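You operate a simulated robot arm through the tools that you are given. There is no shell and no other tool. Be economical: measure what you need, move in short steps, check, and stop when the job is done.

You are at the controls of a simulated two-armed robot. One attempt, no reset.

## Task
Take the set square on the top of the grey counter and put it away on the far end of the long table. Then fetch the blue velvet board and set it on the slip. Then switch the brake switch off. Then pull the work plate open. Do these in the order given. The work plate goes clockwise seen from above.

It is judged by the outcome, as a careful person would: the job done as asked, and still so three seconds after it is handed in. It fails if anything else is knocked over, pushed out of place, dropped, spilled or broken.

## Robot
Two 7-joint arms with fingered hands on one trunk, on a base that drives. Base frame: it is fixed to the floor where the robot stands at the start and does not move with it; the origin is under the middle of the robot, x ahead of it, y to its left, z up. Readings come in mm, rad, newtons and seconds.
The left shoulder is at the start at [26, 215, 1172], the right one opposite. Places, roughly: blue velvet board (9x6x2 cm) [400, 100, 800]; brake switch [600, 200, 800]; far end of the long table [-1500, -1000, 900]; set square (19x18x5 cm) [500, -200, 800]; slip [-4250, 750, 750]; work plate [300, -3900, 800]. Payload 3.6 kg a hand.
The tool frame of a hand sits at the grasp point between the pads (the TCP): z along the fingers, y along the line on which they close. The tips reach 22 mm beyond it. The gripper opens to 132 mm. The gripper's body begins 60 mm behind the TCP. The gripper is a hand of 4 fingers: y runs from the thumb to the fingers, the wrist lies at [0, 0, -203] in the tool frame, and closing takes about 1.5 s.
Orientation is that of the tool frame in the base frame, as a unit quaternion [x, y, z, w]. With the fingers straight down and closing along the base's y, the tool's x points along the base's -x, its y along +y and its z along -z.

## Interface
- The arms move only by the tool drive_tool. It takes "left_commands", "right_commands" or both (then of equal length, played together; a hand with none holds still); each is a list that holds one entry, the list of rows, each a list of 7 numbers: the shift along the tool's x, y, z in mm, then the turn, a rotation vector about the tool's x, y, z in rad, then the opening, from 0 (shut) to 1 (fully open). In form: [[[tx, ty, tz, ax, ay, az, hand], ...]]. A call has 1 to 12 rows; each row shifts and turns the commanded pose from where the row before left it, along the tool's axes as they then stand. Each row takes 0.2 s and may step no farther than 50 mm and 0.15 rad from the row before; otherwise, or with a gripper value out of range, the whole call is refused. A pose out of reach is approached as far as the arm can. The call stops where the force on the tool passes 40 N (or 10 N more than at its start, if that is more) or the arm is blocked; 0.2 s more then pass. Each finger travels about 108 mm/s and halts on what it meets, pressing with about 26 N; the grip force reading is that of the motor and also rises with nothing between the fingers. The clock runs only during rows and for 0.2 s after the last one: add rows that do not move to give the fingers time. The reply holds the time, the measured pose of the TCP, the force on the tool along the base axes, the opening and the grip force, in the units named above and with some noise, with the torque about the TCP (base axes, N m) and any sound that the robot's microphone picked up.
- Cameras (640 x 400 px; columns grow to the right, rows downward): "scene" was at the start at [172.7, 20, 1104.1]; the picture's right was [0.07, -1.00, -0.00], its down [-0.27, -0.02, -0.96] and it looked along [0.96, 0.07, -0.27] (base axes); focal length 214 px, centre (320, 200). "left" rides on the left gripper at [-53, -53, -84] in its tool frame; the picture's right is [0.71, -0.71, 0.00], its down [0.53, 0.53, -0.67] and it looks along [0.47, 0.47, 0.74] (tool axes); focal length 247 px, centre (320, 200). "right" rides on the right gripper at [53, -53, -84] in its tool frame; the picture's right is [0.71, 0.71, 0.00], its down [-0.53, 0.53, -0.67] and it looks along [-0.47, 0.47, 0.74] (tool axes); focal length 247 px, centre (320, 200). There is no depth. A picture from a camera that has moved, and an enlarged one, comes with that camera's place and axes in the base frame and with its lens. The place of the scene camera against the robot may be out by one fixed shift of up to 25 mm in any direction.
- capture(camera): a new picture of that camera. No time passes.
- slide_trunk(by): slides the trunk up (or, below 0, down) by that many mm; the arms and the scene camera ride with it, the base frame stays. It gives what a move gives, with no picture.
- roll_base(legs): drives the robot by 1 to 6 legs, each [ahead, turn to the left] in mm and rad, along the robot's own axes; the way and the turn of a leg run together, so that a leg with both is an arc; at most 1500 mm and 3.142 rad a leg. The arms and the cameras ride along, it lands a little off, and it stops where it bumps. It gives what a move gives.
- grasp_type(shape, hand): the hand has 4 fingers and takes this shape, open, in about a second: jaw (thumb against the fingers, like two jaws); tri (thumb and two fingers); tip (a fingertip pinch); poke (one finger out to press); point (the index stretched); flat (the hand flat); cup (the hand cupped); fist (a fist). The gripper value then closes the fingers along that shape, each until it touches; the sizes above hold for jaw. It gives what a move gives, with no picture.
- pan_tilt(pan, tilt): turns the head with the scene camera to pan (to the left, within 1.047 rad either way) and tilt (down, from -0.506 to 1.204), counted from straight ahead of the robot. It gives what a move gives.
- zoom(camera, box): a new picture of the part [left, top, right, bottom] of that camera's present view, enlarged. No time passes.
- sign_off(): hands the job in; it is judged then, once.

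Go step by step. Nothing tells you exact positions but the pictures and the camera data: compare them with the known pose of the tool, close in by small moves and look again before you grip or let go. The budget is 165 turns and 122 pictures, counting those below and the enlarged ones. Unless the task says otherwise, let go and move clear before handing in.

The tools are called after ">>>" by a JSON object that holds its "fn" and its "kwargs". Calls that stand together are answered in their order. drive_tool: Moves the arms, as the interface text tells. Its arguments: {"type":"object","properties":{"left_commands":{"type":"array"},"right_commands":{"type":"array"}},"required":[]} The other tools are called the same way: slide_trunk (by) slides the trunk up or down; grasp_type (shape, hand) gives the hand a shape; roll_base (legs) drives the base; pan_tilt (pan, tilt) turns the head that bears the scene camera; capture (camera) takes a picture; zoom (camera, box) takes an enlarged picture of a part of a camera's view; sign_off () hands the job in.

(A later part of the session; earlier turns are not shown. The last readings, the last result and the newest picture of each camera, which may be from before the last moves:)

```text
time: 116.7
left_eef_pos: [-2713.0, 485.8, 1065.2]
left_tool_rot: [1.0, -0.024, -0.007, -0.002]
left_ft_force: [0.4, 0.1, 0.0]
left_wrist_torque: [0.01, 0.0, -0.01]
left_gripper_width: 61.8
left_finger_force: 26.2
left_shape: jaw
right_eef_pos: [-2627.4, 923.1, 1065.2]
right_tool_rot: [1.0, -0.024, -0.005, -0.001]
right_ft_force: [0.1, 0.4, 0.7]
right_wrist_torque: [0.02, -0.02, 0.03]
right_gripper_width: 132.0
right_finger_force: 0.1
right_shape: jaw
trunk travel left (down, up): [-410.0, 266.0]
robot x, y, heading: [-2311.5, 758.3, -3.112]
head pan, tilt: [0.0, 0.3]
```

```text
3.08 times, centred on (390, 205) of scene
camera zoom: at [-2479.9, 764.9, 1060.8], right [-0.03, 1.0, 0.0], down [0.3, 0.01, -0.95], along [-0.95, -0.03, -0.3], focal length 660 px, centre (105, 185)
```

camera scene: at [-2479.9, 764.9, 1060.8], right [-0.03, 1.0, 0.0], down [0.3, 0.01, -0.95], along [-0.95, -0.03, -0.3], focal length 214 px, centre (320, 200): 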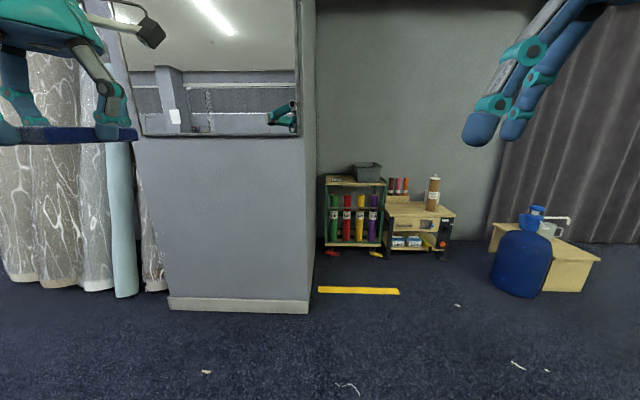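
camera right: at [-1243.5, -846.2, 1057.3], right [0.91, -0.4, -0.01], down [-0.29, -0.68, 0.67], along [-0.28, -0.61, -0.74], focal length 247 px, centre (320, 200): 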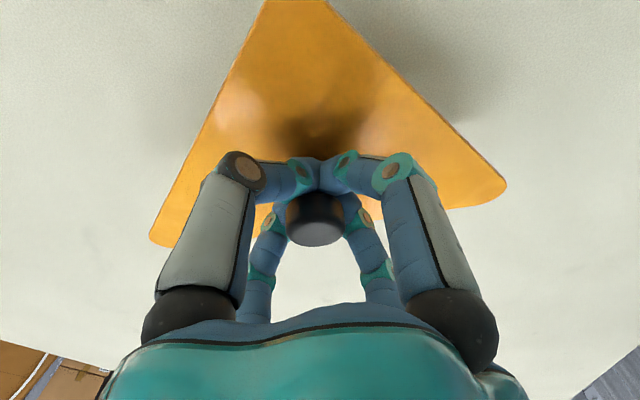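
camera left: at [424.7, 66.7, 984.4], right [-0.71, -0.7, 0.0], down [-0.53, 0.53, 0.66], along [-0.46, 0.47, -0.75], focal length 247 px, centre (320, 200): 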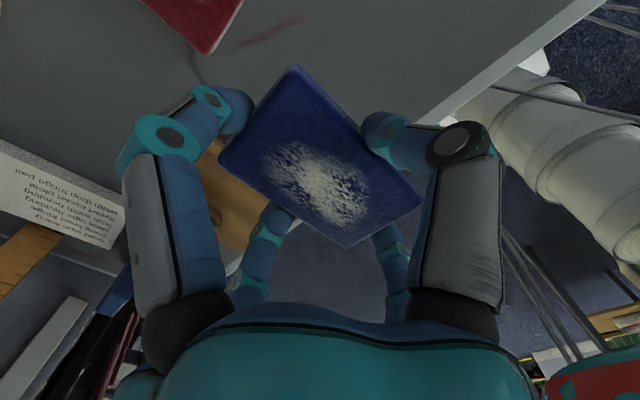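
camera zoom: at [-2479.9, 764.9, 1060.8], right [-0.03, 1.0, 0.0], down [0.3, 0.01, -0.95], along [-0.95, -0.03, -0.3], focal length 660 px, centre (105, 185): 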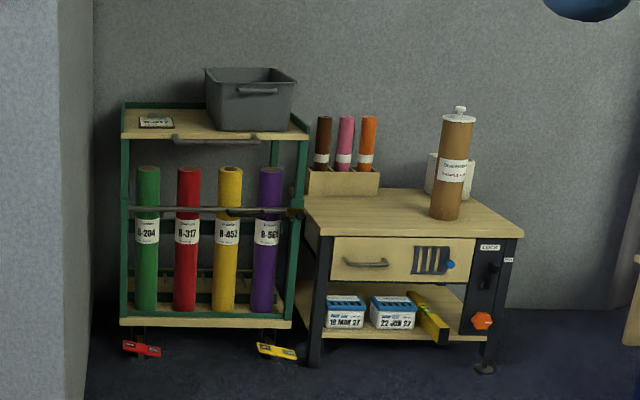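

I see the label slip on the top of a green cart (left of a grey bin), near [-4150, 840, 700]. A yellow strip is on the floor before it; I check whether it's flat tape.

>>> {"fn": "zoom", "kwargs": {"camera": "scene", "box": [290, 260, 430, 320]}}

>>> {"fn": "zoom", "kwargs": {"camera": "scene", "box": [325, 160, 395, 205]}}

```text
4.57 times, centred on (360, 290) of scene
camera zoom: at [-2479.9, 764.9, 1060.8], right [-0.03, 1.0, 0.0], down [0.3, 0.01, -0.95], along [-0.95, -0.03, -0.3], focal length 980 px, centre (137, -211)
```

zoom: 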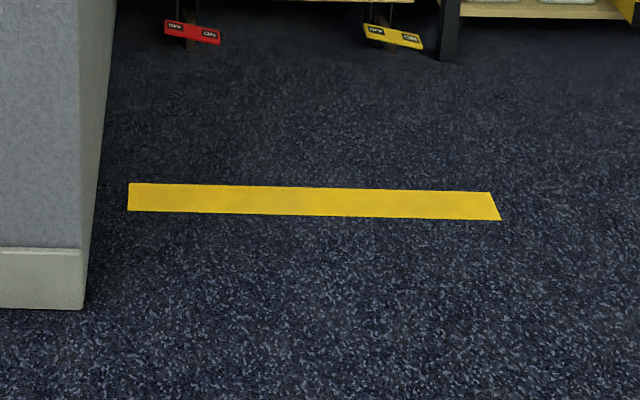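

```text
8.89 times, centred on (360, 182) of scene
camera zoom: at [-2479.9, 764.9, 1060.8], right [-0.03, 1.0, 0.0], down [0.3, 0.01, -0.95], along [-0.95, -0.03, -0.3], focal length 1906 px, centre (-36, 356)
```

zoom: 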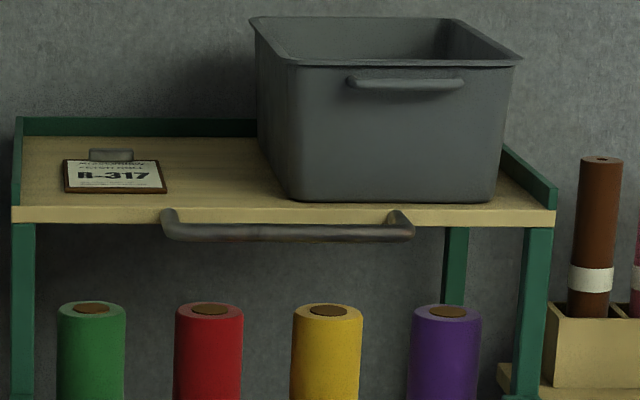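

The slip is a little clipboard ("R-317") on the cart's top, around [-4350, 860, 657]; the tape is flat. I approach with the axis at y ≈ 1180 to clear the partition.

>>> {"fn": "roll_base", "kwargs": {"legs": [[0, -0.45], [1020, 0], [0, 0.42]]}}

>>> {"fn": "pan_tilt", "kwargs": {"pan": 0.25, "tilt": 0.4}}

>>> {"fn": "capture", "kwargs": {"camera": "scene"}}

```text
time: 124.5
left_eef_pos: [-3656.3, 938.3, 1066.2]
left_tool_rot: [0.999, -0.051, -0.008, -0.002]
left_ft_force: [0.6, -0.1, -0.9]
left_wrist_torque: [0.01, 0.01, -0.05]
left_gripper_width: 61.5
left_finger_force: 25.8
left_shape: jaw
right_eef_pos: [-3546.3, 1370.9, 1066.0]
right_tool_rot: [0.999, -0.05, -0.006, -0.001]
right_ft_force: [-0.7, -0.2, 0.1]
right_wrist_torque: [0.01, 0.03, -0.02]
right_gripper_width: 131.9
right_finger_force: 0.0
right_shape: jaw
trunk travel left (down, up): [-410.0, 266.0]
robot x, y, heading: [-3242.6, 1210.4, 3.107]
head pan, tilt: [0.0, 0.3]
```

```text
time: 125.3
left_eef_pos: [-3655.3, 938.6, 1067.5]
left_tool_rot: [0.999, -0.05, -0.007, -0.003]
left_ft_force: [0.1, 0.3, -0.8]
left_wrist_torque: [-0.02, -0.01, -0.02]
left_gripper_width: 61.6
left_finger_force: 26.0
left_shape: jaw
right_eef_pos: [-3545.2, 1372.9, 1066.6]
right_tool_rot: [0.999, -0.05, -0.005, -0.002]
right_ft_force: [-0.1, -0.5, -0.3]
right_wrist_torque: [-0.03, 0.02, 0.01]
right_gripper_width: 132.3
right_finger_force: 0.2
right_shape: jaw
trunk travel left (down, up): [-410.0, 266.0]
robot x, y, heading: [-3240.6, 1206.1, 3.113]
head pan, tilt: [0.25, 0.4]
```

```text
66 pictures are left
camera scene: at [-3405.2, 1203.2, 1051.6], right [-0.22, 0.98, 0.0], down [0.38, 0.08, -0.92], along [-0.9, -0.2, -0.39], focal length 214 px, centre (320, 200)
```

scene: 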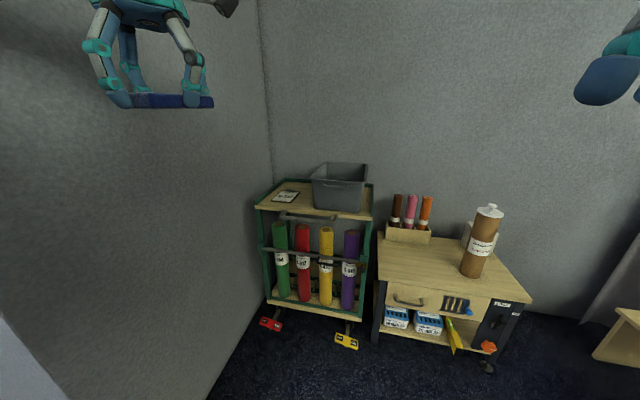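

Triangulation puts the slip at about [-4258, 854, 687]. I drive ahead 480 mm, then lower the trunk.

>>> {"fn": "roll_base", "kwargs": {"legs": [[480, 0]]}}

>>> {"fn": "slide_trunk", "kwargs": {"by": -120}}

>>> {"fn": "pan_tilt", "kwargs": {"pan": 0.5, "tilt": 0.6}}

>>> {"fn": "capture", "kwargs": {"camera": "scene"}}

```text
time: 128.2
left_eef_pos: [-4137.0, 940.0, 1065.5]
left_tool_rot: [0.999, -0.041, -0.007, -0.002]
left_ft_force: [-0.9, 0.3, -0.8]
left_wrist_torque: [0.0, -0.02, -0.02]
left_gripper_width: 61.8
left_finger_force: 26.2
left_shape: jaw
right_eef_pos: [-4035.1, 1374.5, 1067.1]
right_tool_rot: [0.999, -0.041, -0.005, -0.002]
right_ft_force: [-0.4, -0.6, 0.7]
right_wrist_torque: [0.02, 0.01, -0.02]
right_gripper_width: 131.7
right_finger_force: 0.0
right_shape: jaw
trunk travel left (down, up): [-410.0, 266.0]
robot x, y, heading: [-3732.8, 1213.4, 3.136]
head pan, tilt: [0.25, 0.4]
```

```text
time: 129.7
left_eef_pos: [-4135.2, 940.5, 948.4]
left_tool_rot: [0.999, -0.042, -0.008, -0.002]
left_ft_force: [0.6, -0.1, 0.4]
left_wrist_torque: [-0.02, 0.01, -0.02]
left_gripper_width: 61.5
left_finger_force: 25.7
left_shape: jaw
right_eef_pos: [-4034.3, 1376.1, 947.3]
right_tool_rot: [0.999, -0.041, -0.006, -0.001]
right_ft_force: [0.6, 0.4, -0.1]
right_wrist_torque: [0.01, 0.01, -0.01]
right_gripper_width: 132.0
right_finger_force: 0.0
right_shape: jaw
trunk travel left (down, up): [-290.0, 386.0]
robot x, y, heading: [-3727.0, 1216.8, 3.131]
head pan, tilt: [0.25, 0.4]
```

```text
time: 130.5
left_eef_pos: [-4135.4, 942.5, 949.2]
left_tool_rot: [0.999, -0.042, -0.006, -0.002]
left_ft_force: [-0.2, -0.2, 0.3]
left_wrist_torque: [0.0, -0.02, -0.05]
left_gripper_width: 61.8
left_finger_force: 26.3
left_shape: jaw
right_eef_pos: [-4032.8, 1377.2, 946.3]
right_tool_rot: [0.999, -0.041, -0.005, -0.001]
right_ft_force: [-0.1, -0.6, 0.1]
right_wrist_torque: [0.01, 0.02, 0.03]
right_gripper_width: 132.2
right_finger_force: 0.0
right_shape: jaw
trunk travel left (down, up): [-290.0, 386.0]
robot x, y, heading: [-3726.9, 1219.9, 3.132]
head pan, tilt: [0.499, 0.6]
```

```text
65 pictures are left
camera scene: at [-3880.1, 1191.4, 909.1], right [-0.47, 0.88, 0.0], down [0.5, 0.26, -0.83], along [-0.73, -0.39, -0.56], focal length 214 px, centre (320, 200)
```

scene: 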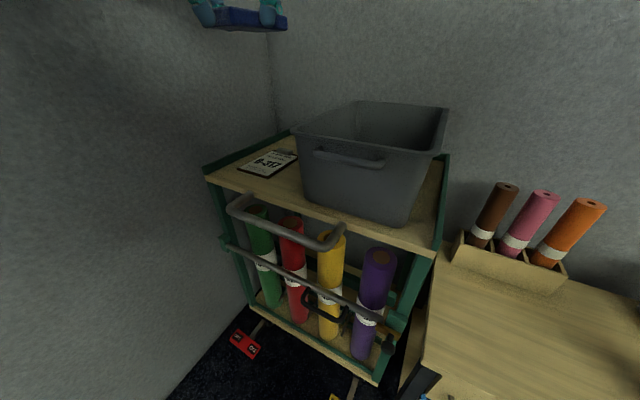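

The slip spans about x -4195…-4330, y 800…895, its clip at the back. I bring the held board over its front-middle, still high, and check with the hand camera.

>>> {"fn": "drive_tool", "kwargs": {"left_commands": [[[-27, 26, 0, 0, 0, 0, 0.25], [-27, 26, 0, 0, 0, 0, 0.25], [-27, 26, 0, 0, 0, 0, 0.25], [-26, 25, 0, 0, 0, 0, 0.25], [0, 0, 0, 0, 0, 0, 0.25]]]}}

>>> {"fn": "capture", "kwargs": {"camera": "left"}}

>>> {"fn": "capture", "kwargs": {"camera": "scene"}}

```text
time: 131.7
left_eef_pos: [-4254.1, 846.1, 948.6]
left_tool_rot: [0.999, -0.041, -0.007, -0.002]
left_ft_force: [0.7, 1.1, -0.6]
left_wrist_torque: [0.03, -0.01, 0.0]
left_gripper_width: 61.4
left_finger_force: 25.9
left_shape: jaw
right_eef_pos: [-4034.4, 1374.5, 946.6]
right_tool_rot: [0.999, -0.042, -0.005, -0.002]
right_ft_force: [0.0, -1.0, 0.3]
right_wrist_torque: [0.0, -0.02, 0.02]
right_gripper_width: 131.9
right_finger_force: 0.1
right_shape: jaw
trunk travel left (down, up): [-290.0, 386.0]
robot x, y, heading: [-3727.8, 1214.5, 3.131]
head pan, tilt: [0.499, 0.6]
```

```text
64 pictures are left
camera left: at [-4301.0, 902.2, 1033.2], right [0.76, 0.65, -0.01], down [0.49, -0.57, 0.66], along [0.42, -0.51, -0.75], focal length 247 px, centre (320, 200)
```

left: 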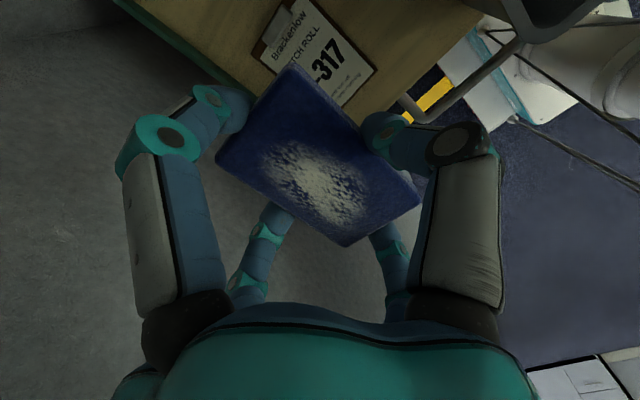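

```text
63 pictures are left
camera scene: at [-3880.6, 1189.1, 909.0], right [-0.47, 0.88, 0.0], down [0.5, 0.27, -0.82], along [-0.73, -0.39, -0.57], focal length 214 px, centre (320, 200)
```

scene: 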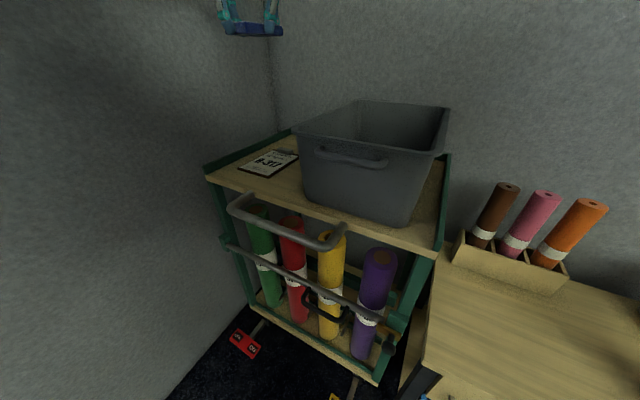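

Hand camera agrees: slip centre ≈ [-4262, 842]. I'm within a few millimetres; I descend to about 60 mm above.

>>> {"fn": "drive_tool", "kwargs": {"left_commands": [[[-1, 3, 40, 0, 0, 0, 0.25], [0, 0, 40, 0, 0, 0, 0.25], [0, 0, 40, 0, 0, 0, 0.25], [0, 0, 40, 0, 0, 0, 0.25], [0, 0, 20, 0, 0, 0, 0.25], [0, 0, 0, 0, 0, 0, 0.25]]]}}

>>> {"fn": "capture", "kwargs": {"camera": "left"}}

>>> {"fn": "zoom", "kwargs": {"camera": "scene", "box": [180, 70, 340, 220]}}

```text
time: 133.1
left_eef_pos: [-4254.2, 841.8, 767.6]
left_tool_rot: [0.999, -0.041, -0.007, -0.003]
left_ft_force: [0.3, 0.3, -0.3]
left_wrist_torque: [-0.01, -0.01, 0.05]
left_gripper_width: 61.7
left_finger_force: 25.8
left_shape: jaw
right_eef_pos: [-4035.5, 1373.7, 946.7]
right_tool_rot: [0.999, -0.041, -0.005, -0.003]
right_ft_force: [0.1, -0.6, 0.3]
right_wrist_torque: [0.03, 0.01, -0.01]
right_gripper_width: 131.9
right_finger_force: 0.0
right_shape: jaw
trunk travel left (down, up): [-290.0, 386.0]
robot x, y, heading: [-3721.4, 1216.9, 3.134]
head pan, tilt: [0.499, 0.6]
```

```text
62 pictures are left
camera left: at [-4302.3, 896.9, 853.1], right [0.76, 0.65, -0.01], down [0.49, -0.57, 0.66], along [0.42, -0.51, -0.75], focal length 247 px, centre (320, 200)
```

left: 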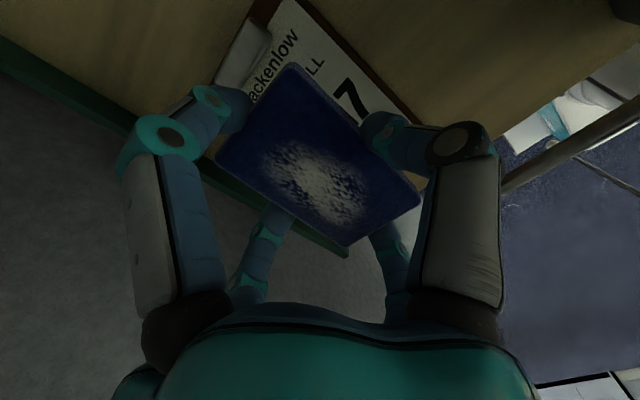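

```text
2.67 times, centred on (260, 145) of scene
camera zoom: at [-3880.7, 1189.0, 909.0], right [-0.47, 0.88, 0.0], down [0.5, 0.27, -0.82], along [-0.73, -0.39, -0.57], focal length 572 px, centre (480, 347)
```

zoom: 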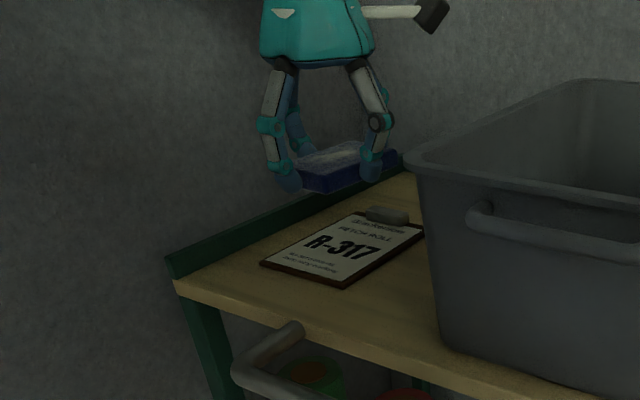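

The clip's front is near x = -4303, so I shift the board 16 mm toward the front to keep the rear finger off the clip, and lower.

>>> {"fn": "drive_tool", "kwargs": {"left_commands": [[[16, 3, 15, 0, 0, 0, 0.25], [0, 0, 12, 0, 0, 0, 0.25], [0, 0, 8, 0, 0, 0, 0.25], [0, 0, 0, 0, 0, 0, 0.25]]]}}

>>> {"fn": "capture", "kwargs": {"camera": "left"}}

>>> {"fn": "zoom", "kwargs": {"camera": "scene", "box": [180, 70, 340, 220]}}

```text
time: 134.1
left_eef_pos: [-4238.3, 841.9, 735.6]
left_tool_rot: [0.999, -0.041, -0.006, 0.0]
left_ft_force: [-0.5, -0.7, -0.1]
left_wrist_torque: [-0.02, -0.04, 0.01]
left_gripper_width: 61.9
left_finger_force: 26.4
left_shape: jaw
right_eef_pos: [-4035.1, 1380.5, 947.0]
right_tool_rot: [0.999, -0.041, -0.005, 0.001]
right_ft_force: [-0.9, -1.0, -0.1]
right_wrist_torque: [0.0, -0.01, 0.0]
right_gripper_width: 131.9
right_finger_force: 0.0
right_shape: jaw
trunk travel left (down, up): [-290.0, 386.0]
robot x, y, heading: [-3726.2, 1213.7, 3.128]
head pan, tilt: [0.499, 0.6]
```

```text
60 pictures are left
camera left: at [-4286.9, 898.7, 820.2], right [0.76, 0.65, -0.01], down [0.49, -0.57, 0.66], along [0.42, -0.51, -0.75], focal length 247 px, centre (320, 200)
```

left: 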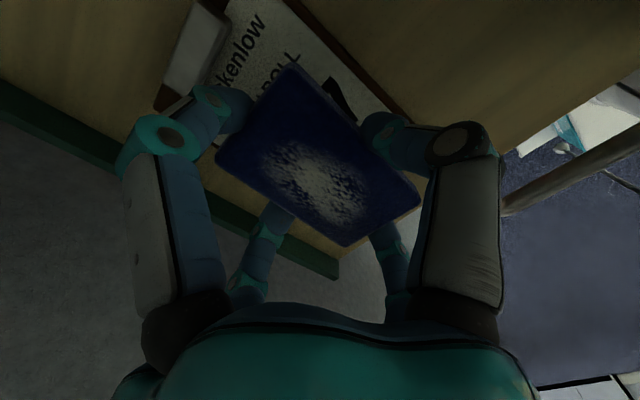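

```text
2.67 times, centred on (260, 145) of scene
camera zoom: at [-3880.6, 1194.8, 909.4], right [-0.47, 0.88, -0.01], down [0.5, 0.26, -0.83], along [-0.73, -0.39, -0.56], focal length 572 px, centre (480, 347)
```

zoom: 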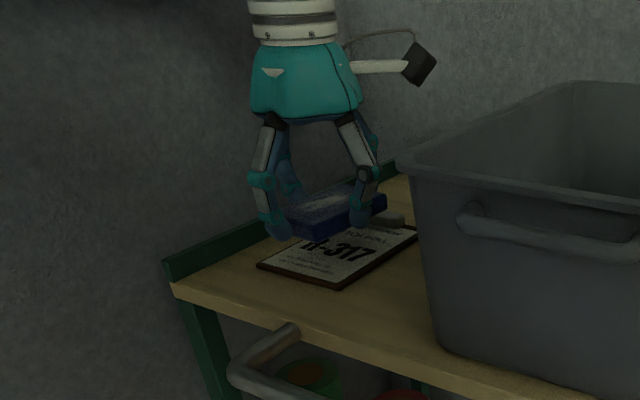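

Well aligned. I lower in small steps to contact.

>>> {"fn": "drive_tool", "kwargs": {"left_commands": [[[0, 0, 5, 0, 0, 0, 0.25], [0, 0, 4, 0, 0, 0, 0.25], [0, 0, 3, 0, 0, 0, 0.25], [0, 0, 0, 0, 0, 0, 0.25]]]}}

>>> {"fn": "zoom", "kwargs": {"camera": "scene", "box": [220, 110, 300, 185]}}

```text
time: 135.1
left_eef_pos: [-4238.8, 841.9, 724.0]
left_tool_rot: [0.999, -0.041, -0.007, -0.001]
left_ft_force: [0.0, 0.2, 0.0]
left_wrist_torque: [-0.01, -0.02, 0.0]
left_gripper_width: 61.6
left_finger_force: 25.9
left_shape: jaw
right_eef_pos: [-4033.3, 1377.4, 947.5]
right_tool_rot: [0.999, -0.041, -0.006, 0.001]
right_ft_force: [0.1, -0.1, 0.6]
right_wrist_torque: [0.01, -0.02, -0.02]
right_gripper_width: 131.9
right_finger_force: 0.1
right_shape: jaw
trunk travel left (down, up): [-290.0, 386.0]
robot x, y, heading: [-3728.5, 1214.8, 3.13]
head pan, tilt: [0.499, 0.6]
```

```text
5.33 times, centred on (260, 148) of scene
camera zoom: at [-3879.6, 1192.8, 909.4], right [-0.47, 0.88, 0.0], down [0.5, 0.26, -0.83], along [-0.73, -0.39, -0.56], focal length 1144 px, centre (640, 480)
```

zoom: 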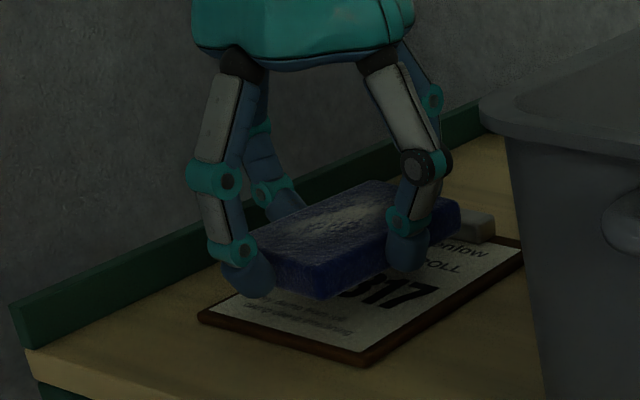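

The board hovers within the slip's outline, about 10 mm up. A small 5 mm forward shift, then down to contact.

>>> {"fn": "drive_tool", "kwargs": {"left_commands": [[[5, -4, 3, 0, 0, 0, 0.25], [0, 0, 3, 0, 0, 0, 0.25], [0, 0, 2, 0, 0, 0, 0.25], [0, 0, 0, 0, 0, 0, 0.25]]]}}

>>> {"fn": "zoom", "kwargs": {"camera": "scene", "box": [220, 110, 300, 185]}}

```text
time: 136.1
left_eef_pos: [-4234.7, 846.7, 715.8]
left_tool_rot: [0.999, -0.041, -0.008, 0.0]
left_ft_force: [0.8, 0.8, -0.4]
left_wrist_torque: [0.0, 0.0, 0.05]
left_gripper_width: 61.5
left_finger_force: 26.2
left_shape: jaw
right_eef_pos: [-4034.0, 1380.0, 946.2]
right_tool_rot: [0.999, -0.041, -0.004, 0.0]
right_ft_force: [-0.6, 0.2, 0.5]
right_wrist_torque: [0.01, -0.02, -0.01]
right_gripper_width: 132.2
right_finger_force: 0.1
right_shape: jaw
trunk travel left (down, up): [-290.0, 386.0]
robot x, y, heading: [-3724.5, 1219.7, 3.128]
head pan, tilt: [0.499, 0.6]
```

```text
5.33 times, centred on (260, 148) of scene
camera zoom: at [-3879.8, 1193.6, 909.5], right [-0.47, 0.88, -0.01], down [0.5, 0.26, -0.83], along [-0.73, -0.39, -0.56], focal length 1144 px, centre (640, 480)
```

zoom: 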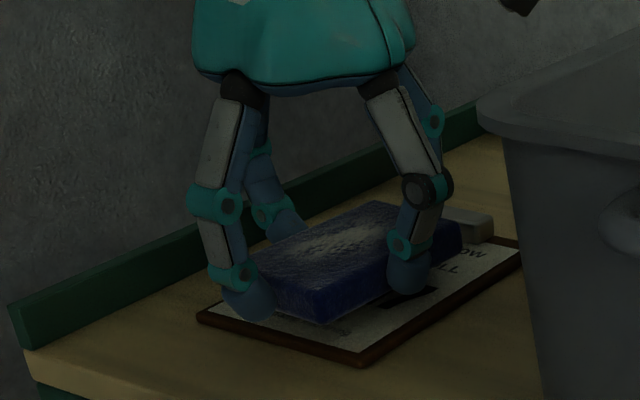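

Nearly there. A few more millimetres.

>>> {"fn": "drive_tool", "kwargs": {"left_commands": [[[0, 0, 3, 0, 0, 0, 0.25], [0, 0, 2, 0, 0, 0, 0.25], [0, 0, 0, 0, 0, 0, 0.25]]]}}

>>> {"fn": "zoom", "kwargs": {"camera": "scene", "box": [220, 110, 300, 185]}}

```text
time: 136.9
left_eef_pos: [-4233.7, 846.0, 710.5]
left_tool_rot: [0.999, -0.041, -0.006, 0.0]
left_ft_force: [0.2, 1.1, -0.4]
left_wrist_torque: [-0.01, -0.01, 0.01]
left_gripper_width: 61.4
left_finger_force: 25.7
left_shape: jaw
right_eef_pos: [-4034.1, 1378.0, 946.4]
right_tool_rot: [0.999, -0.041, -0.004, 0.0]
right_ft_force: [-0.4, -0.1, -0.3]
right_wrist_torque: [0.03, 0.03, 0.02]
right_gripper_width: 131.9
right_finger_force: 0.1
right_shape: jaw
trunk travel left (down, up): [-290.0, 386.0]
robot x, y, heading: [-3726.2, 1216.1, 3.131]
head pan, tilt: [0.499, 0.6]
```

```text
5.33 times, centred on (260, 148) of scene
camera zoom: at [-3879.3, 1193.0, 909.5], right [-0.47, 0.88, 0.0], down [0.5, 0.26, -0.83], along [-0.73, -0.39, -0.56], focal length 1144 px, centre (640, 480)
```

zoom: 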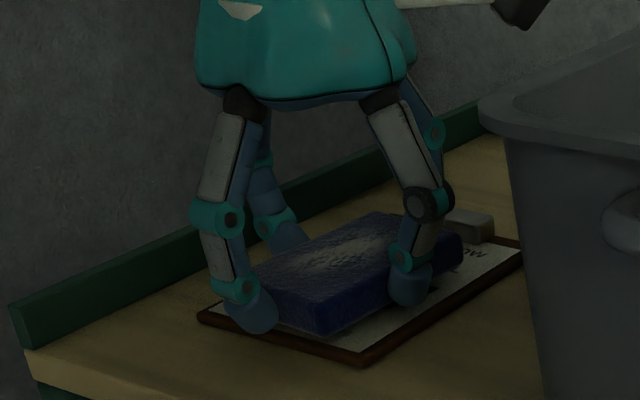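

>>> {"fn": "drive_tool", "kwargs": {"left_commands": [[[0, 0, 2, 0, 0, 0, 0.25], [0, 0, 2, 0, 0, 0, 0.25], [0, 0, 0, 0, 0, 0, 0.25]]]}}

```text
time: 137.7
left_eef_pos: [-4234.1, 845.8, 704.4]
left_tool_rot: [0.999, -0.041, -0.007, -0.002]
left_ft_force: [0.0, -0.5, -0.8]
left_wrist_torque: [0.0, 0.01, 0.0]
left_gripper_width: 61.6
left_finger_force: 25.8
left_shape: jaw
right_eef_pos: [-4033.9, 1375.9, 947.2]
right_tool_rot: [0.999, -0.042, -0.006, -0.001]
right_ft_force: [0.1, 0.3, 0.2]
right_wrist_torque: [0.0, 0.01, 0.02]
right_gripper_width: 132.1
right_finger_force: 0.1
right_shape: jaw
trunk travel left (down, up): [-290.0, 386.0]
robot x, y, heading: [-3728.7, 1215.1, 3.133]
head pan, tilt: [0.499, 0.6]
```

>>> {"fn": "drive_tool", "kwargs": {"left_commands": [[[0, 0, 2, 0, 0, 0, 0.25], [0, 0, 2, 0, 0, 0, 0.25], [0, 0, 0, 0, 0, 0, 0.25]]]}}

>>> {"fn": "zoom", "kwargs": {"camera": "scene", "box": [220, 110, 300, 185]}}

```text
time: 138.5
left_eef_pos: [-4234.1, 847.3, 703.0]
left_tool_rot: [0.999, -0.042, -0.008, -0.001]
left_ft_force: [0.0, -1.7, 11.7]
left_wrist_torque: [-0.02, -0.25, -0.03]
left_gripper_width: 61.4
left_finger_force: 25.9
left_shape: jaw
right_eef_pos: [-4033.5, 1375.0, 948.3]
right_tool_rot: [0.999, -0.041, -0.006, -0.001]
right_ft_force: [-0.5, -0.3, -0.3]
right_wrist_torque: [-0.03, -0.03, 0.02]
right_gripper_width: 131.9
right_finger_force: 0.1
right_shape: jaw
trunk travel left (down, up): [-290.0, 386.0]
robot x, y, heading: [-3724.9, 1219.2, 3.133]
head pan, tilt: [0.499, 0.6]
```

```text
5.33 times, centred on (260, 148) of scene
camera zoom: at [-3879.3, 1191.5, 909.6], right [-0.47, 0.88, 0.0], down [0.5, 0.26, -0.83], along [-0.73, -0.39, -0.56], focal length 1144 px, centre (640, 480)
```

zoom: 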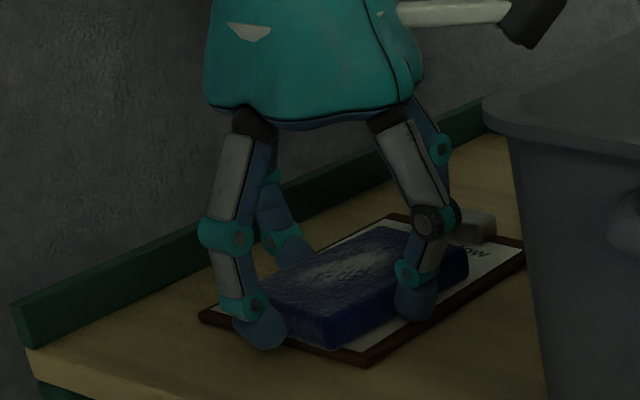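

Contact (12 N): the board rests on the slip. I open just enough (0.78) and lift straight up.

>>> {"fn": "drive_tool", "kwargs": {"left_commands": [[[0, 0, -1, 0, 0, 0, 0.4], [0, 0, 0, 0, 0, 0, 0.6], [0, 0, 0, 0, 0, 0, 0.78], [0, 0, 0, 0, 0, 0, 0.78], [0, 0, 0, 0, 0, 0, 0.78], [0, 0, -8, 0, 0, 0, 0.78], [0, 0, -15, 0, 0, 0, 0.78], [0, 0, -30, 0, 0, 0, 0.78], [0, 0, -40, 0, 0, 0, 0.78], [0, 0, -45, 0, 0, 0, 0.78], [0, 0, -45, 0, 0, 0, 0.78]]]}}

>>> {"fn": "zoom", "kwargs": {"camera": "scene", "box": [200, 90, 320, 190]}}

```text
time: 140.9
left_eef_pos: [-4233.3, 855.4, 887.0]
left_tool_rot: [0.999, -0.047, -0.005, -0.001]
left_ft_force: [0.3, -0.2, -0.7]
left_wrist_torque: [-0.02, -0.01, -0.01]
left_gripper_width: 102.5
left_finger_force: 0.1
left_shape: jaw
right_eef_pos: [-4036.1, 1382.1, 945.3]
right_tool_rot: [0.999, -0.042, -0.004, 0.002]
right_ft_force: [-1.0, 0.6, 0.1]
right_wrist_torque: [0.02, 0.01, 0.0]
right_gripper_width: 131.9
right_finger_force: 0.2
right_shape: jaw
trunk travel left (down, up): [-290.0, 386.0]
robot x, y, heading: [-3722.6, 1210.6, 3.13]
head pan, tilt: [0.499, 0.6]
```

```text
4.00 times, centred on (260, 140) of scene
camera zoom: at [-3881.6, 1196.7, 909.2], right [-0.47, 0.88, -0.01], down [0.5, 0.26, -0.83], along [-0.73, -0.39, -0.56], focal length 858 px, centre (560, 440)
```

zoom: 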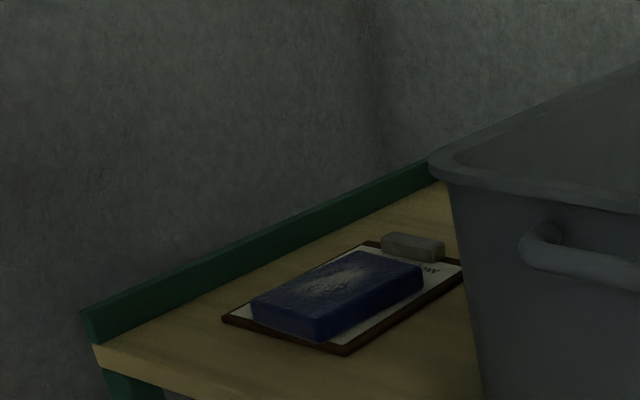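

The board lies flat on the slip. Now back out, turn around in the open area, and return to the counter.

>>> {"fn": "roll_base", "kwargs": {"legs": [[-720, 0], [0, -3.13]]}}

>>> {"fn": "slide_trunk", "kwargs": {"by": 150}}

>>> {"fn": "pan_tilt", "kwargs": {"pan": 0.0, "tilt": 0.35}}

>>> {"fn": "capture", "kwargs": {"camera": "scene"}}

```text
time: 143.4
left_eef_pos: [-3843.8, 893.0, 889.8]
left_tool_rot: [0.996, -0.083, -0.006, -0.008]
left_ft_force: [-0.6, 0.1, 0.3]
left_wrist_torque: [0.03, 0.01, -0.02]
left_gripper_width: 102.8
left_finger_force: 0.0
left_shape: jaw
right_eef_pos: [-3632.0, 1391.8, 949.7]
right_tool_rot: [0.998, -0.053, -0.017, 0.008]
right_ft_force: [0.6, 0.3, 0.7]
right_wrist_torque: [-0.01, 0.04, -0.01]
right_gripper_width: 131.8
right_finger_force: 0.1
right_shape: jaw
trunk travel left (down, up): [-290.0, 386.0]
robot x, y, heading: [-3350.7, 1200.6, 2.998]
head pan, tilt: [0.499, 0.6]
stopped in leg 1: the robot was blocked; the commanded pose is now the measured one
```

```text
time: 145.2
left_eef_pos: [-3843.3, 885.5, 1044.3]
left_tool_rot: [0.997, -0.082, -0.01, -0.009]
left_ft_force: [0.1, 0.6, -1.1]
left_wrist_torque: [-0.03, 0.02, 0.0]
left_gripper_width: 102.9
left_finger_force: 0.0
left_shape: jaw
right_eef_pos: [-3628.8, 1388.8, 1101.0]
right_tool_rot: [0.998, -0.055, -0.016, 0.004]
right_ft_force: [0.1, -0.1, 1.1]
right_wrist_torque: [0.03, 0.02, 0.0]
right_gripper_width: 131.9
right_finger_force: 0.1
right_shape: jaw
trunk travel left (down, up): [-440.0, 236.0]
robot x, y, heading: [-3346.4, 1198.5, 3.021]
head pan, tilt: [0.499, 0.6]
```

```text
time: 146.1
left_eef_pos: [-3842.5, 884.8, 1042.8]
left_tool_rot: [0.997, -0.079, -0.01, -0.009]
left_ft_force: [0.3, 0.5, 0.4]
left_wrist_torque: [0.03, 0.04, 0.0]
left_gripper_width: 102.8
left_finger_force: 0.0
left_shape: jaw
right_eef_pos: [-3629.7, 1389.2, 1101.4]
right_tool_rot: [0.998, -0.055, -0.015, 0.004]
right_ft_force: [-0.9, 0.2, -1.1]
right_wrist_torque: [0.02, -0.01, -0.02]
right_gripper_width: 132.2
right_finger_force: 0.1
right_shape: jaw
trunk travel left (down, up): [-440.0, 236.0]
robot x, y, heading: [-3347.5, 1196.5, 3.014]
head pan, tilt: [0.0, 0.351]
```

```text
53 pictures are left
camera scene: at [-3511.6, 1248.5, 1086.6], right [0.12, 0.99, -0.02], down [0.34, -0.06, -0.94], along [-0.93, 0.11, -0.35], focal length 214 px, centre (320, 200)
```

scene: 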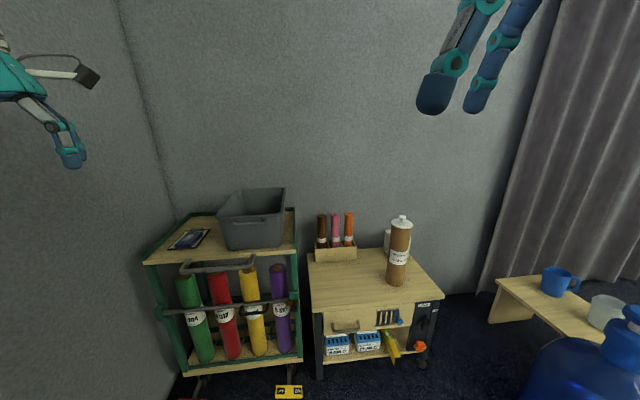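

Reversing got blocked partway. I look around at the left and right sides to find what's touching.

>>> {"fn": "pan_tilt", "kwargs": {"pan": 1.04, "tilt": 0.7}}

>>> {"fn": "capture", "kwargs": {"camera": "scene"}}

>>> {"fn": "capture", "kwargs": {"camera": "left"}}

>>> {"fn": "capture", "kwargs": {"camera": "right"}}

```text
time: 147.4
left_eef_pos: [-3844.0, 884.8, 1042.3]
left_tool_rot: [0.997, -0.079, -0.009, -0.007]
left_ft_force: [0.0, -0.3, 0.1]
left_wrist_torque: [-0.02, 0.02, 0.04]
left_gripper_width: 103.0
left_finger_force: 0.0
left_shape: jaw
right_eef_pos: [-3630.2, 1389.8, 1101.3]
right_tool_rot: [0.998, -0.055, -0.016, 0.005]
right_ft_force: [-0.2, -0.1, 0.7]
right_wrist_torque: [-0.03, 0.0, 0.0]
right_gripper_width: 132.1
right_finger_force: 0.0
right_shape: jaw
trunk travel left (down, up): [-440.0, 236.0]
robot x, y, heading: [-3345.3, 1199.5, 3.019]
head pan, tilt: [1.04, 0.7]
```

```text
52 pictures are left
camera scene: at [-3470.8, 1169.4, 1056.5], right [-0.79, 0.61, -0.01], down [0.39, 0.5, -0.77], along [-0.47, -0.62, -0.63], focal length 214 px, centre (320, 200)
```

scene: 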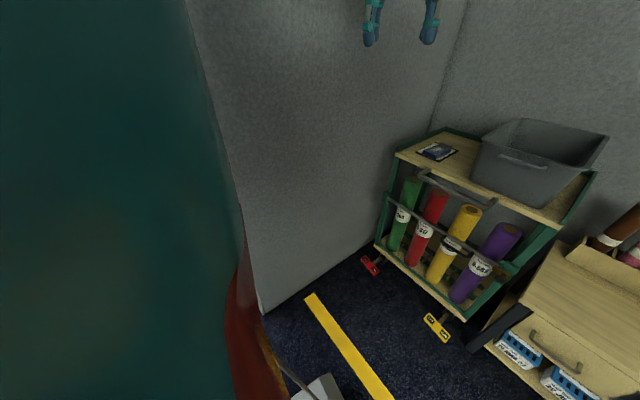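

```text
51 pictures are left
camera left: at [-3886.3, 943.1, 1128.7], right [0.81, 0.59, 0.0], down [0.45, -0.61, 0.65], along [0.38, -0.53, -0.76], focal length 247 px, centre (320, 200)
```

left: 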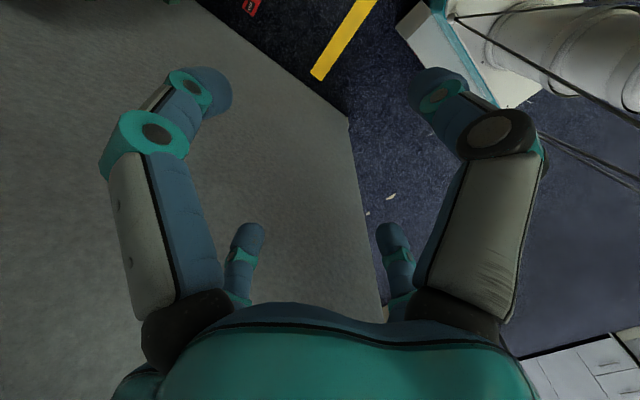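

```text
50 pictures are left
camera right: at [-3566.8, 1437.0, 1181.3], right [0.62, -0.78, -0.01], down [-0.56, -0.46, 0.69], along [-0.55, -0.42, -0.72], focal length 247 px, centre (320, 200)
```

right: 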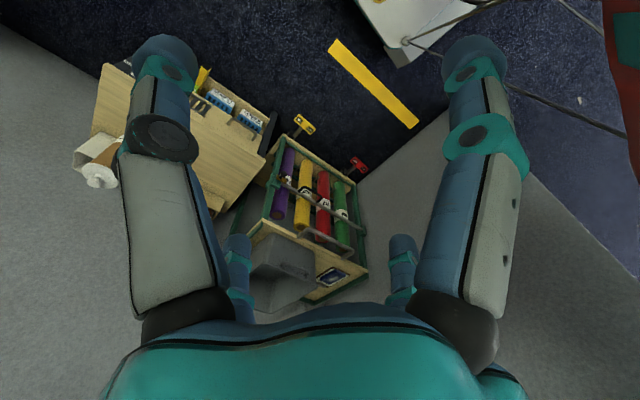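

The left elbow was probably rubbing the partition wall (hand reaching far left). I tuck the left hand in toward the body, then continue backing out.

>>> {"fn": "drive_tool", "kwargs": {"left_commands": [[[24, -40, 0, 0, 0, 0, 0.78], [24, -40, 0, 0, 0, 0, 0.78], [24, -40, 0, 0, 0, 0, 0.78], [24, -40, 0, 0, 0, 0, 0.78], [24, -20, 0, 0, 0, 0, 0.78]]]}}

>>> {"fn": "roll_base", "kwargs": {"legs": [[-350, 0]]}}

```text
time: 148.6
left_eef_pos: [-3698.6, 1027.0, 1039.4]
left_tool_rot: [0.997, -0.077, -0.01, -0.015]
left_ft_force: [0.2, -0.1, -0.7]
left_wrist_torque: [-0.01, -0.02, 0.02]
left_gripper_width: 102.6
left_finger_force: 0.1
left_shape: jaw
right_eef_pos: [-3632.3, 1374.6, 1103.8]
right_tool_rot: [0.998, -0.055, -0.016, -0.002]
right_ft_force: [-0.1, 0.6, -1.6]
right_wrist_torque: [0.01, 0.03, -0.02]
right_gripper_width: 131.9
right_finger_force: 0.1
right_shape: jaw
trunk travel left (down, up): [-440.0, 236.0]
robot x, y, heading: [-3345.0, 1196.6, 3.02]
head pan, tilt: [1.04, 0.7]
```

```text
time: 150.9
left_eef_pos: [-3350.1, 983.5, 1041.9]
left_tool_rot: [0.997, -0.078, -0.011, -0.015]
left_ft_force: [0.0, 0.6, -0.2]
left_wrist_torque: [0.02, 0.04, -0.03]
left_gripper_width: 103.0
left_finger_force: 0.1
left_shape: jaw
right_eef_pos: [-3282.3, 1329.2, 1104.3]
right_tool_rot: [0.998, -0.054, -0.016, -0.004]
right_ft_force: [0.3, 0.1, 0.2]
right_wrist_torque: [0.0, -0.01, 0.0]
right_gripper_width: 132.0
right_finger_force: 0.2
right_shape: jaw
trunk travel left (down, up): [-440.0, 236.0]
robot x, y, heading: [-2998.2, 1156.4, 3.024]
head pan, tilt: [1.04, 0.7]
```

Free. I turn around and head back to the counter.

>>> {"fn": "roll_base", "kwargs": {"legs": [[0, 3.094], [1100, 0], [1000, 0]]}}

>>> {"fn": "pan_tilt", "kwargs": {"pan": -0.3, "tilt": 0.4}}

>>> {"fn": "capture", "kwargs": {"camera": "scene"}}

```text
time: 154.2
left_eef_pos: [-3067.0, 769.2, 1040.6]
left_tool_rot: [0.922, 0.386, -0.017, -0.01]
left_ft_force: [0.9, -0.3, 0.4]
left_wrist_torque: [0.01, 0.0, 0.0]
left_gripper_width: 102.9
left_finger_force: 0.1
left_shape: jaw
right_eef_pos: [-3307.5, 1027.8, 1104.7]
right_tool_rot: [0.914, 0.406, -0.016, 0.003]
right_ft_force: [0.6, -0.4, 0.5]
right_wrist_torque: [-0.01, 0.04, 0.02]
right_gripper_width: 132.0
right_finger_force: 0.0
right_shape: jaw
trunk travel left (down, up): [-440.0, 236.0]
robot x, y, heading: [-3028.0, 1189.6, -2.287]
head pan, tilt: [1.04, 0.7]
stopped in leg 1: the robot was blocked; the commanded pose is now the measured one
```

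```text
time: 155.7
left_eef_pos: [-3067.5, 770.5, 1041.7]
left_tool_rot: [0.922, 0.386, -0.017, -0.009]
left_ft_force: [0.8, -0.7, 0.2]
left_wrist_torque: [0.02, 0.0, 0.02]
left_gripper_width: 102.8
left_finger_force: 0.0
left_shape: jaw
right_eef_pos: [-3309.8, 1029.9, 1104.5]
right_tool_rot: [0.914, 0.406, -0.015, 0.003]
right_ft_force: [-0.6, 0.3, 0.6]
right_wrist_torque: [-0.01, 0.01, 0.01]
right_gripper_width: 132.1
right_finger_force: 0.0
right_shape: jaw
trunk travel left (down, up): [-440.0, 236.0]
robot x, y, heading: [-3028.9, 1189.0, -2.285]
head pan, tilt: [-0.3, 0.4]
```

```text
49 pictures are left
camera scene: at [-3154.3, 1092.3, 1082.3], right [-0.53, 0.85, 0.0], down [0.33, 0.21, -0.92], along [-0.78, -0.48, -0.39], focal length 214 px, centre (320, 200)
```

scene: 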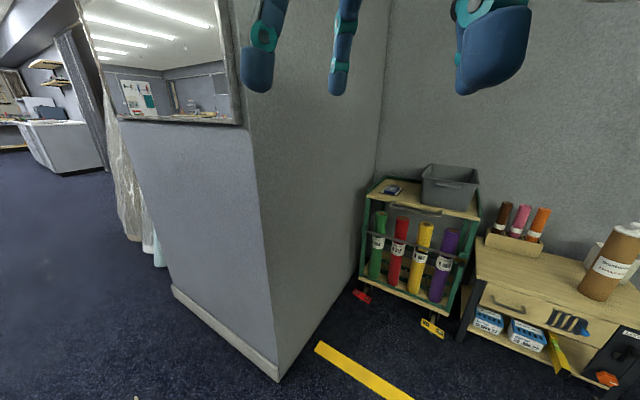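

Blocked again; I look to the left and down to see what's there.

>>> {"fn": "pan_tilt", "kwargs": {"pan": 1.04, "tilt": 0.8}}

>>> {"fn": "capture", "kwargs": {"camera": "scene"}}

>>> {"fn": "capture", "kwargs": {"camera": "left"}}

```text
time: 157.1
left_eef_pos: [-3068.1, 771.1, 1042.3]
left_tool_rot: [0.922, 0.386, -0.017, -0.009]
left_ft_force: [-1.4, 0.1, 0.8]
left_wrist_torque: [-0.01, -0.01, 0.02]
left_gripper_width: 103.0
left_finger_force: 0.0
left_shape: jaw
right_eef_pos: [-3308.8, 1027.9, 1104.4]
right_tool_rot: [0.914, 0.406, -0.016, 0.004]
right_ft_force: [-0.3, -0.2, -0.5]
right_wrist_torque: [0.0, 0.01, 0.0]
right_gripper_width: 131.9
right_finger_force: 0.0
right_shape: jaw
trunk travel left (down, up): [-440.0, 236.0]
robot x, y, heading: [-3026.8, 1182.8, -2.283]
head pan, tilt: [1.04, 0.799]
```

```text
48 pictures are left
camera scene: at [-3050.0, 1064.6, 1047.3], right [-0.95, -0.32, 0.0], down [-0.23, 0.68, -0.7], along [0.22, -0.66, -0.72], focal length 214 px, centre (320, 200)
```

scene: 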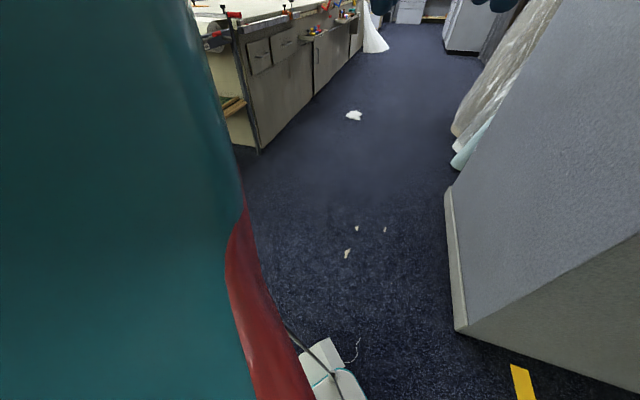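

```text
47 pictures are left
camera left: at [-3139.2, 768.7, 1128.1], right [-0.01, 1.0, 0.0], down [0.77, 0.0, 0.64], along [0.64, 0.01, -0.77], focal length 247 px, centre (320, 200)
```

left: 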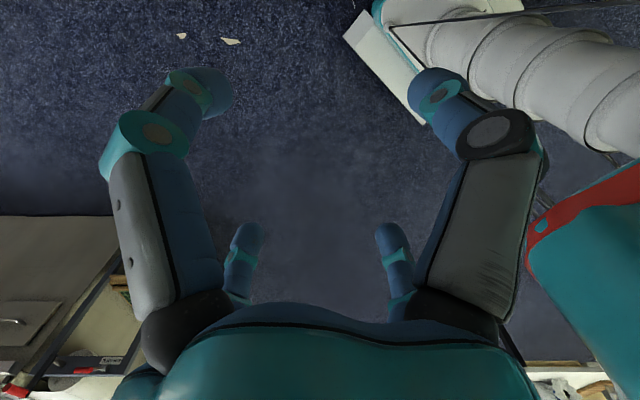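

Nothing on the left. I check the right side.

>>> {"fn": "pan_tilt", "kwargs": {"pan": -1.04, "tilt": 0.6}}

>>> {"fn": "capture", "kwargs": {"camera": "scene"}}

>>> {"fn": "roll_base", "kwargs": {"legs": [[0, 0.3]]}}

```text
time: 159.1
left_eef_pos: [-3068.6, 769.9, 1041.2]
left_tool_rot: [0.922, 0.386, -0.017, -0.009]
left_ft_force: [1.1, -0.2, 0.2]
left_wrist_torque: [0.0, 0.04, 0.03]
left_gripper_width: 103.0
left_finger_force: 0.1
left_shape: jaw
right_eef_pos: [-3308.3, 1028.7, 1104.6]
right_tool_rot: [0.914, 0.406, -0.016, 0.004]
right_ft_force: [0.1, 0.3, -0.6]
right_wrist_torque: [0.01, 0.01, -0.01]
right_gripper_width: 132.1
right_finger_force: 0.0
right_shape: jaw
trunk travel left (down, up): [-440.0, 236.0]
robot x, y, heading: [-3028.5, 1185.4, -2.289]
head pan, tilt: [-1.04, 0.6]
```

```text
46 pictures are left
camera scene: at [-3162.4, 1157.5, 1064.2], right [0.18, 0.98, 0.0], down [0.56, -0.1, -0.82], along [-0.81, 0.15, -0.57], focal length 214 px, centre (320, 200)
```

scene: 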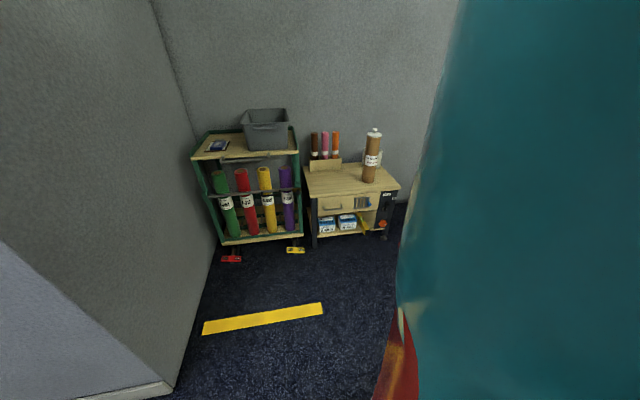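

```text
time: 160.5
left_eef_pos: [-2943.5, 774.3, 1041.4]
left_tool_rot: [0.854, 0.521, -0.018, -0.007]
left_ft_force: [-0.3, -0.7, -0.2]
left_wrist_torque: [0.0, 0.02, -0.04]
left_gripper_width: 102.7
left_finger_force: 0.1
left_shape: jaw
right_eef_pos: [-3249.9, 948.0, 1105.4]
right_tool_rot: [0.842, 0.539, -0.014, 0.006]
right_ft_force: [-0.3, 0.3, 0.7]
right_wrist_torque: [0.01, -0.01, 0.03]
right_gripper_width: 131.7
right_finger_force: 0.0
right_shape: jaw
trunk travel left (down, up): [-440.0, 236.0]
robot x, y, heading: [-3041.5, 1187.2, -1.979]
head pan, tilt: [-1.04, 0.6]
```

The turn continues now. I go on turning stepwise.

>>> {"fn": "roll_base", "kwargs": {"legs": [[0, 1.0], [0, 0.82]]}}

>>> {"fn": "pan_tilt", "kwargs": {"pan": 0.0, "tilt": 0.4}}

>>> {"fn": "capture", "kwargs": {"camera": "scene"}}

```text
time: 163.1
left_eef_pos: [-2654.0, 1017.4, 1043.6]
left_tool_rot: [0.534, 0.845, -0.02, 0.003]
left_ft_force: [0.0, 0.6, 0.2]
left_wrist_torque: [0.0, 0.0, 0.05]
left_gripper_width: 102.9
left_finger_force: 0.1
left_shape: jaw
right_eef_pos: [-2979.4, 880.0, 1106.4]
right_tool_rot: [0.518, 0.855, -0.011, 0.011]
right_ft_force: [-0.2, 1.6, 0.0]
right_wrist_torque: [-0.04, 0.06, -0.03]
right_gripper_width: 132.5
right_finger_force: 0.1
right_shape: jaw
trunk travel left (down, up): [-440.0, 236.0]
robot x, y, heading: [-3082.5, 1172.5, -1.052]
head pan, tilt: [-1.04, 0.6]
stopped in leg 1: the robot was blocked; the commanded pose is now the measured one
```

```text
time: 164.4
left_eef_pos: [-2655.7, 1016.6, 1042.9]
left_tool_rot: [0.535, 0.845, -0.019, 0.003]
left_ft_force: [1.0, 0.2, 0.6]
left_wrist_torque: [0.02, 0.0, -0.04]
left_gripper_width: 102.8
left_finger_force: 0.0
left_shape: jaw
right_eef_pos: [-2981.4, 878.5, 1105.7]
right_tool_rot: [0.518, 0.855, -0.01, 0.012]
right_ft_force: [-0.4, 0.1, -0.6]
right_wrist_torque: [0.04, 0.02, -0.01]
right_gripper_width: 131.9
right_finger_force: 0.1
right_shape: jaw
trunk travel left (down, up): [-440.0, 236.0]
robot x, y, heading: [-3076.6, 1173.8, -1.048]
head pan, tilt: [0.0, 0.4]
```

```text
45 pictures are left
camera scene: at [-2992.2, 1039.5, 1082.3], right [-0.87, -0.5, 0.0], down [-0.19, 0.34, -0.92], along [0.46, -0.8, -0.39], focal length 214 px, centre (320, 200)
```

scene: 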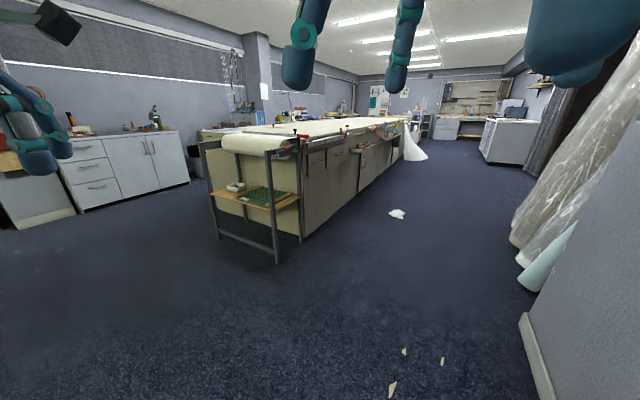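

The lane to the counter is open. I continue the turn toward the counter.

>>> {"fn": "roll_base", "kwargs": {"legs": [[100, 0], [0, 0.87]]}}

```text
time: 167.7
left_eef_pos: [-2622.8, 1291.9, 1043.8]
left_tool_rot: [0.152, 0.988, -0.017, 0.01]
left_ft_force: [-0.7, 0.5, -0.4]
left_wrist_torque: [-0.03, 0.01, -0.03]
left_gripper_width: 102.9
left_finger_force: 0.0
left_shape: jaw
right_eef_pos: [-2743.1, 959.1, 1107.3]
right_tool_rot: [0.131, 0.991, -0.006, 0.015]
right_ft_force: [-0.5, 0.2, -0.8]
right_wrist_torque: [-0.01, 0.03, -0.02]
right_gripper_width: 131.8
right_finger_force: 0.1
right_shape: jaw
trunk travel left (down, up): [-440.0, 236.0]
robot x, y, heading: [-3033.3, 1051.4, -0.208]
head pan, tilt: [0.0, 0.4]
stopped in leg 2: the robot was blocked; the commanded pose is now the measured one
```

>>> {"fn": "roll_base", "kwargs": {"legs": [[0, 0.09], [1100, 0], [1000, 0]]}}

>>> {"fn": "pan_tilt", "kwargs": {"pan": -0.2, "tilt": 0.45}}

>>> {"fn": "capture", "kwargs": {"camera": "scene"}}

```text
time: 178.5
left_eef_pos: [-575.3, 1039.2, 1044.2]
left_tool_rot: [0.115, 0.993, -0.016, 0.011]
left_ft_force: [0.2, 0.2, -0.4]
left_wrist_torque: [0.02, 0.01, -0.01]
left_gripper_width: 103.0
left_finger_force: 0.1
left_shape: jaw
right_eef_pos: [-669.9, 698.6, 1106.5]
right_tool_rot: [0.095, 0.995, -0.006, 0.015]
right_ft_force: [0.5, -0.3, 0.5]
right_wrist_torque: [0.03, 0.01, 0.0]
right_gripper_width: 131.7
right_finger_force: 0.1
right_shape: jaw
trunk travel left (down, up): [-440.0, 236.0]
robot x, y, heading: [-965.3, 766.3, -0.134]
head pan, tilt: [0.0, 0.4]
```

```text
time: 179.3
left_eef_pos: [-575.0, 1039.1, 1045.1]
left_tool_rot: [0.116, 0.993, -0.016, 0.011]
left_ft_force: [-0.3, -0.6, 0.9]
left_wrist_torque: [-0.04, -0.01, 0.03]
left_gripper_width: 103.0
left_finger_force: 0.0
left_shape: jaw
right_eef_pos: [-669.1, 698.3, 1105.5]
right_tool_rot: [0.094, 0.995, -0.005, 0.015]
right_ft_force: [0.2, 0.4, 0.7]
right_wrist_torque: [0.01, 0.02, -0.05]
right_gripper_width: 132.0
right_finger_force: 0.0
right_shape: jaw
trunk travel left (down, up): [-440.0, 236.0]
robot x, y, heading: [-969.1, 767.1, -0.134]
head pan, tilt: [-0.201, 0.45]
```

```text
44 pictures are left
camera scene: at [-802.6, 740.0, 1077.7], right [-0.33, -0.94, 0.0], down [-0.41, 0.14, -0.9], along [0.85, -0.3, -0.44], focal length 214 px, centre (320, 200)
```

scene: 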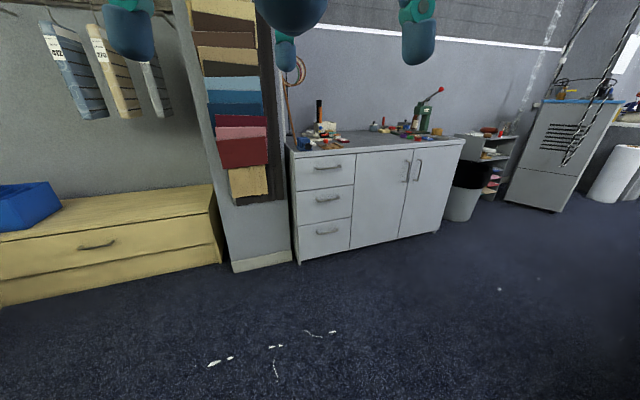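

I take the diagonal to the counter's front and square up.

>>> {"fn": "roll_base", "kwargs": {"legs": [[0, -0.642], [940, 0], [0, 0.776]]}}

```text
time: 188.0
left_eef_pos: [73.6, 424.8, 1045.4]
left_tool_rot: [0.053, 0.998, -0.018, 0.014]
left_ft_force: [0.4, -0.1, -0.3]
left_wrist_torque: [0.02, 0.0, 0.0]
left_gripper_width: 102.8
left_finger_force: 0.1
left_shape: jaw
right_eef_pos: [21.4, 75.1, 1108.5]
right_tool_rot: [0.035, 0.999, -0.004, 0.017]
right_ft_force: [-0.8, -0.6, 0.3]
right_wrist_torque: [-0.01, -0.01, -0.02]
right_gripper_width: 132.0
right_finger_force: 0.1
right_shape: jaw
trunk travel left (down, up): [-440.0, 236.0]
robot x, y, heading: [-283.1, 69.2, -0.009]
head pan, tilt: [-0.201, 0.45]
stopped in leg 3: the robot was blocked; the commanded pose is now the measured one
```

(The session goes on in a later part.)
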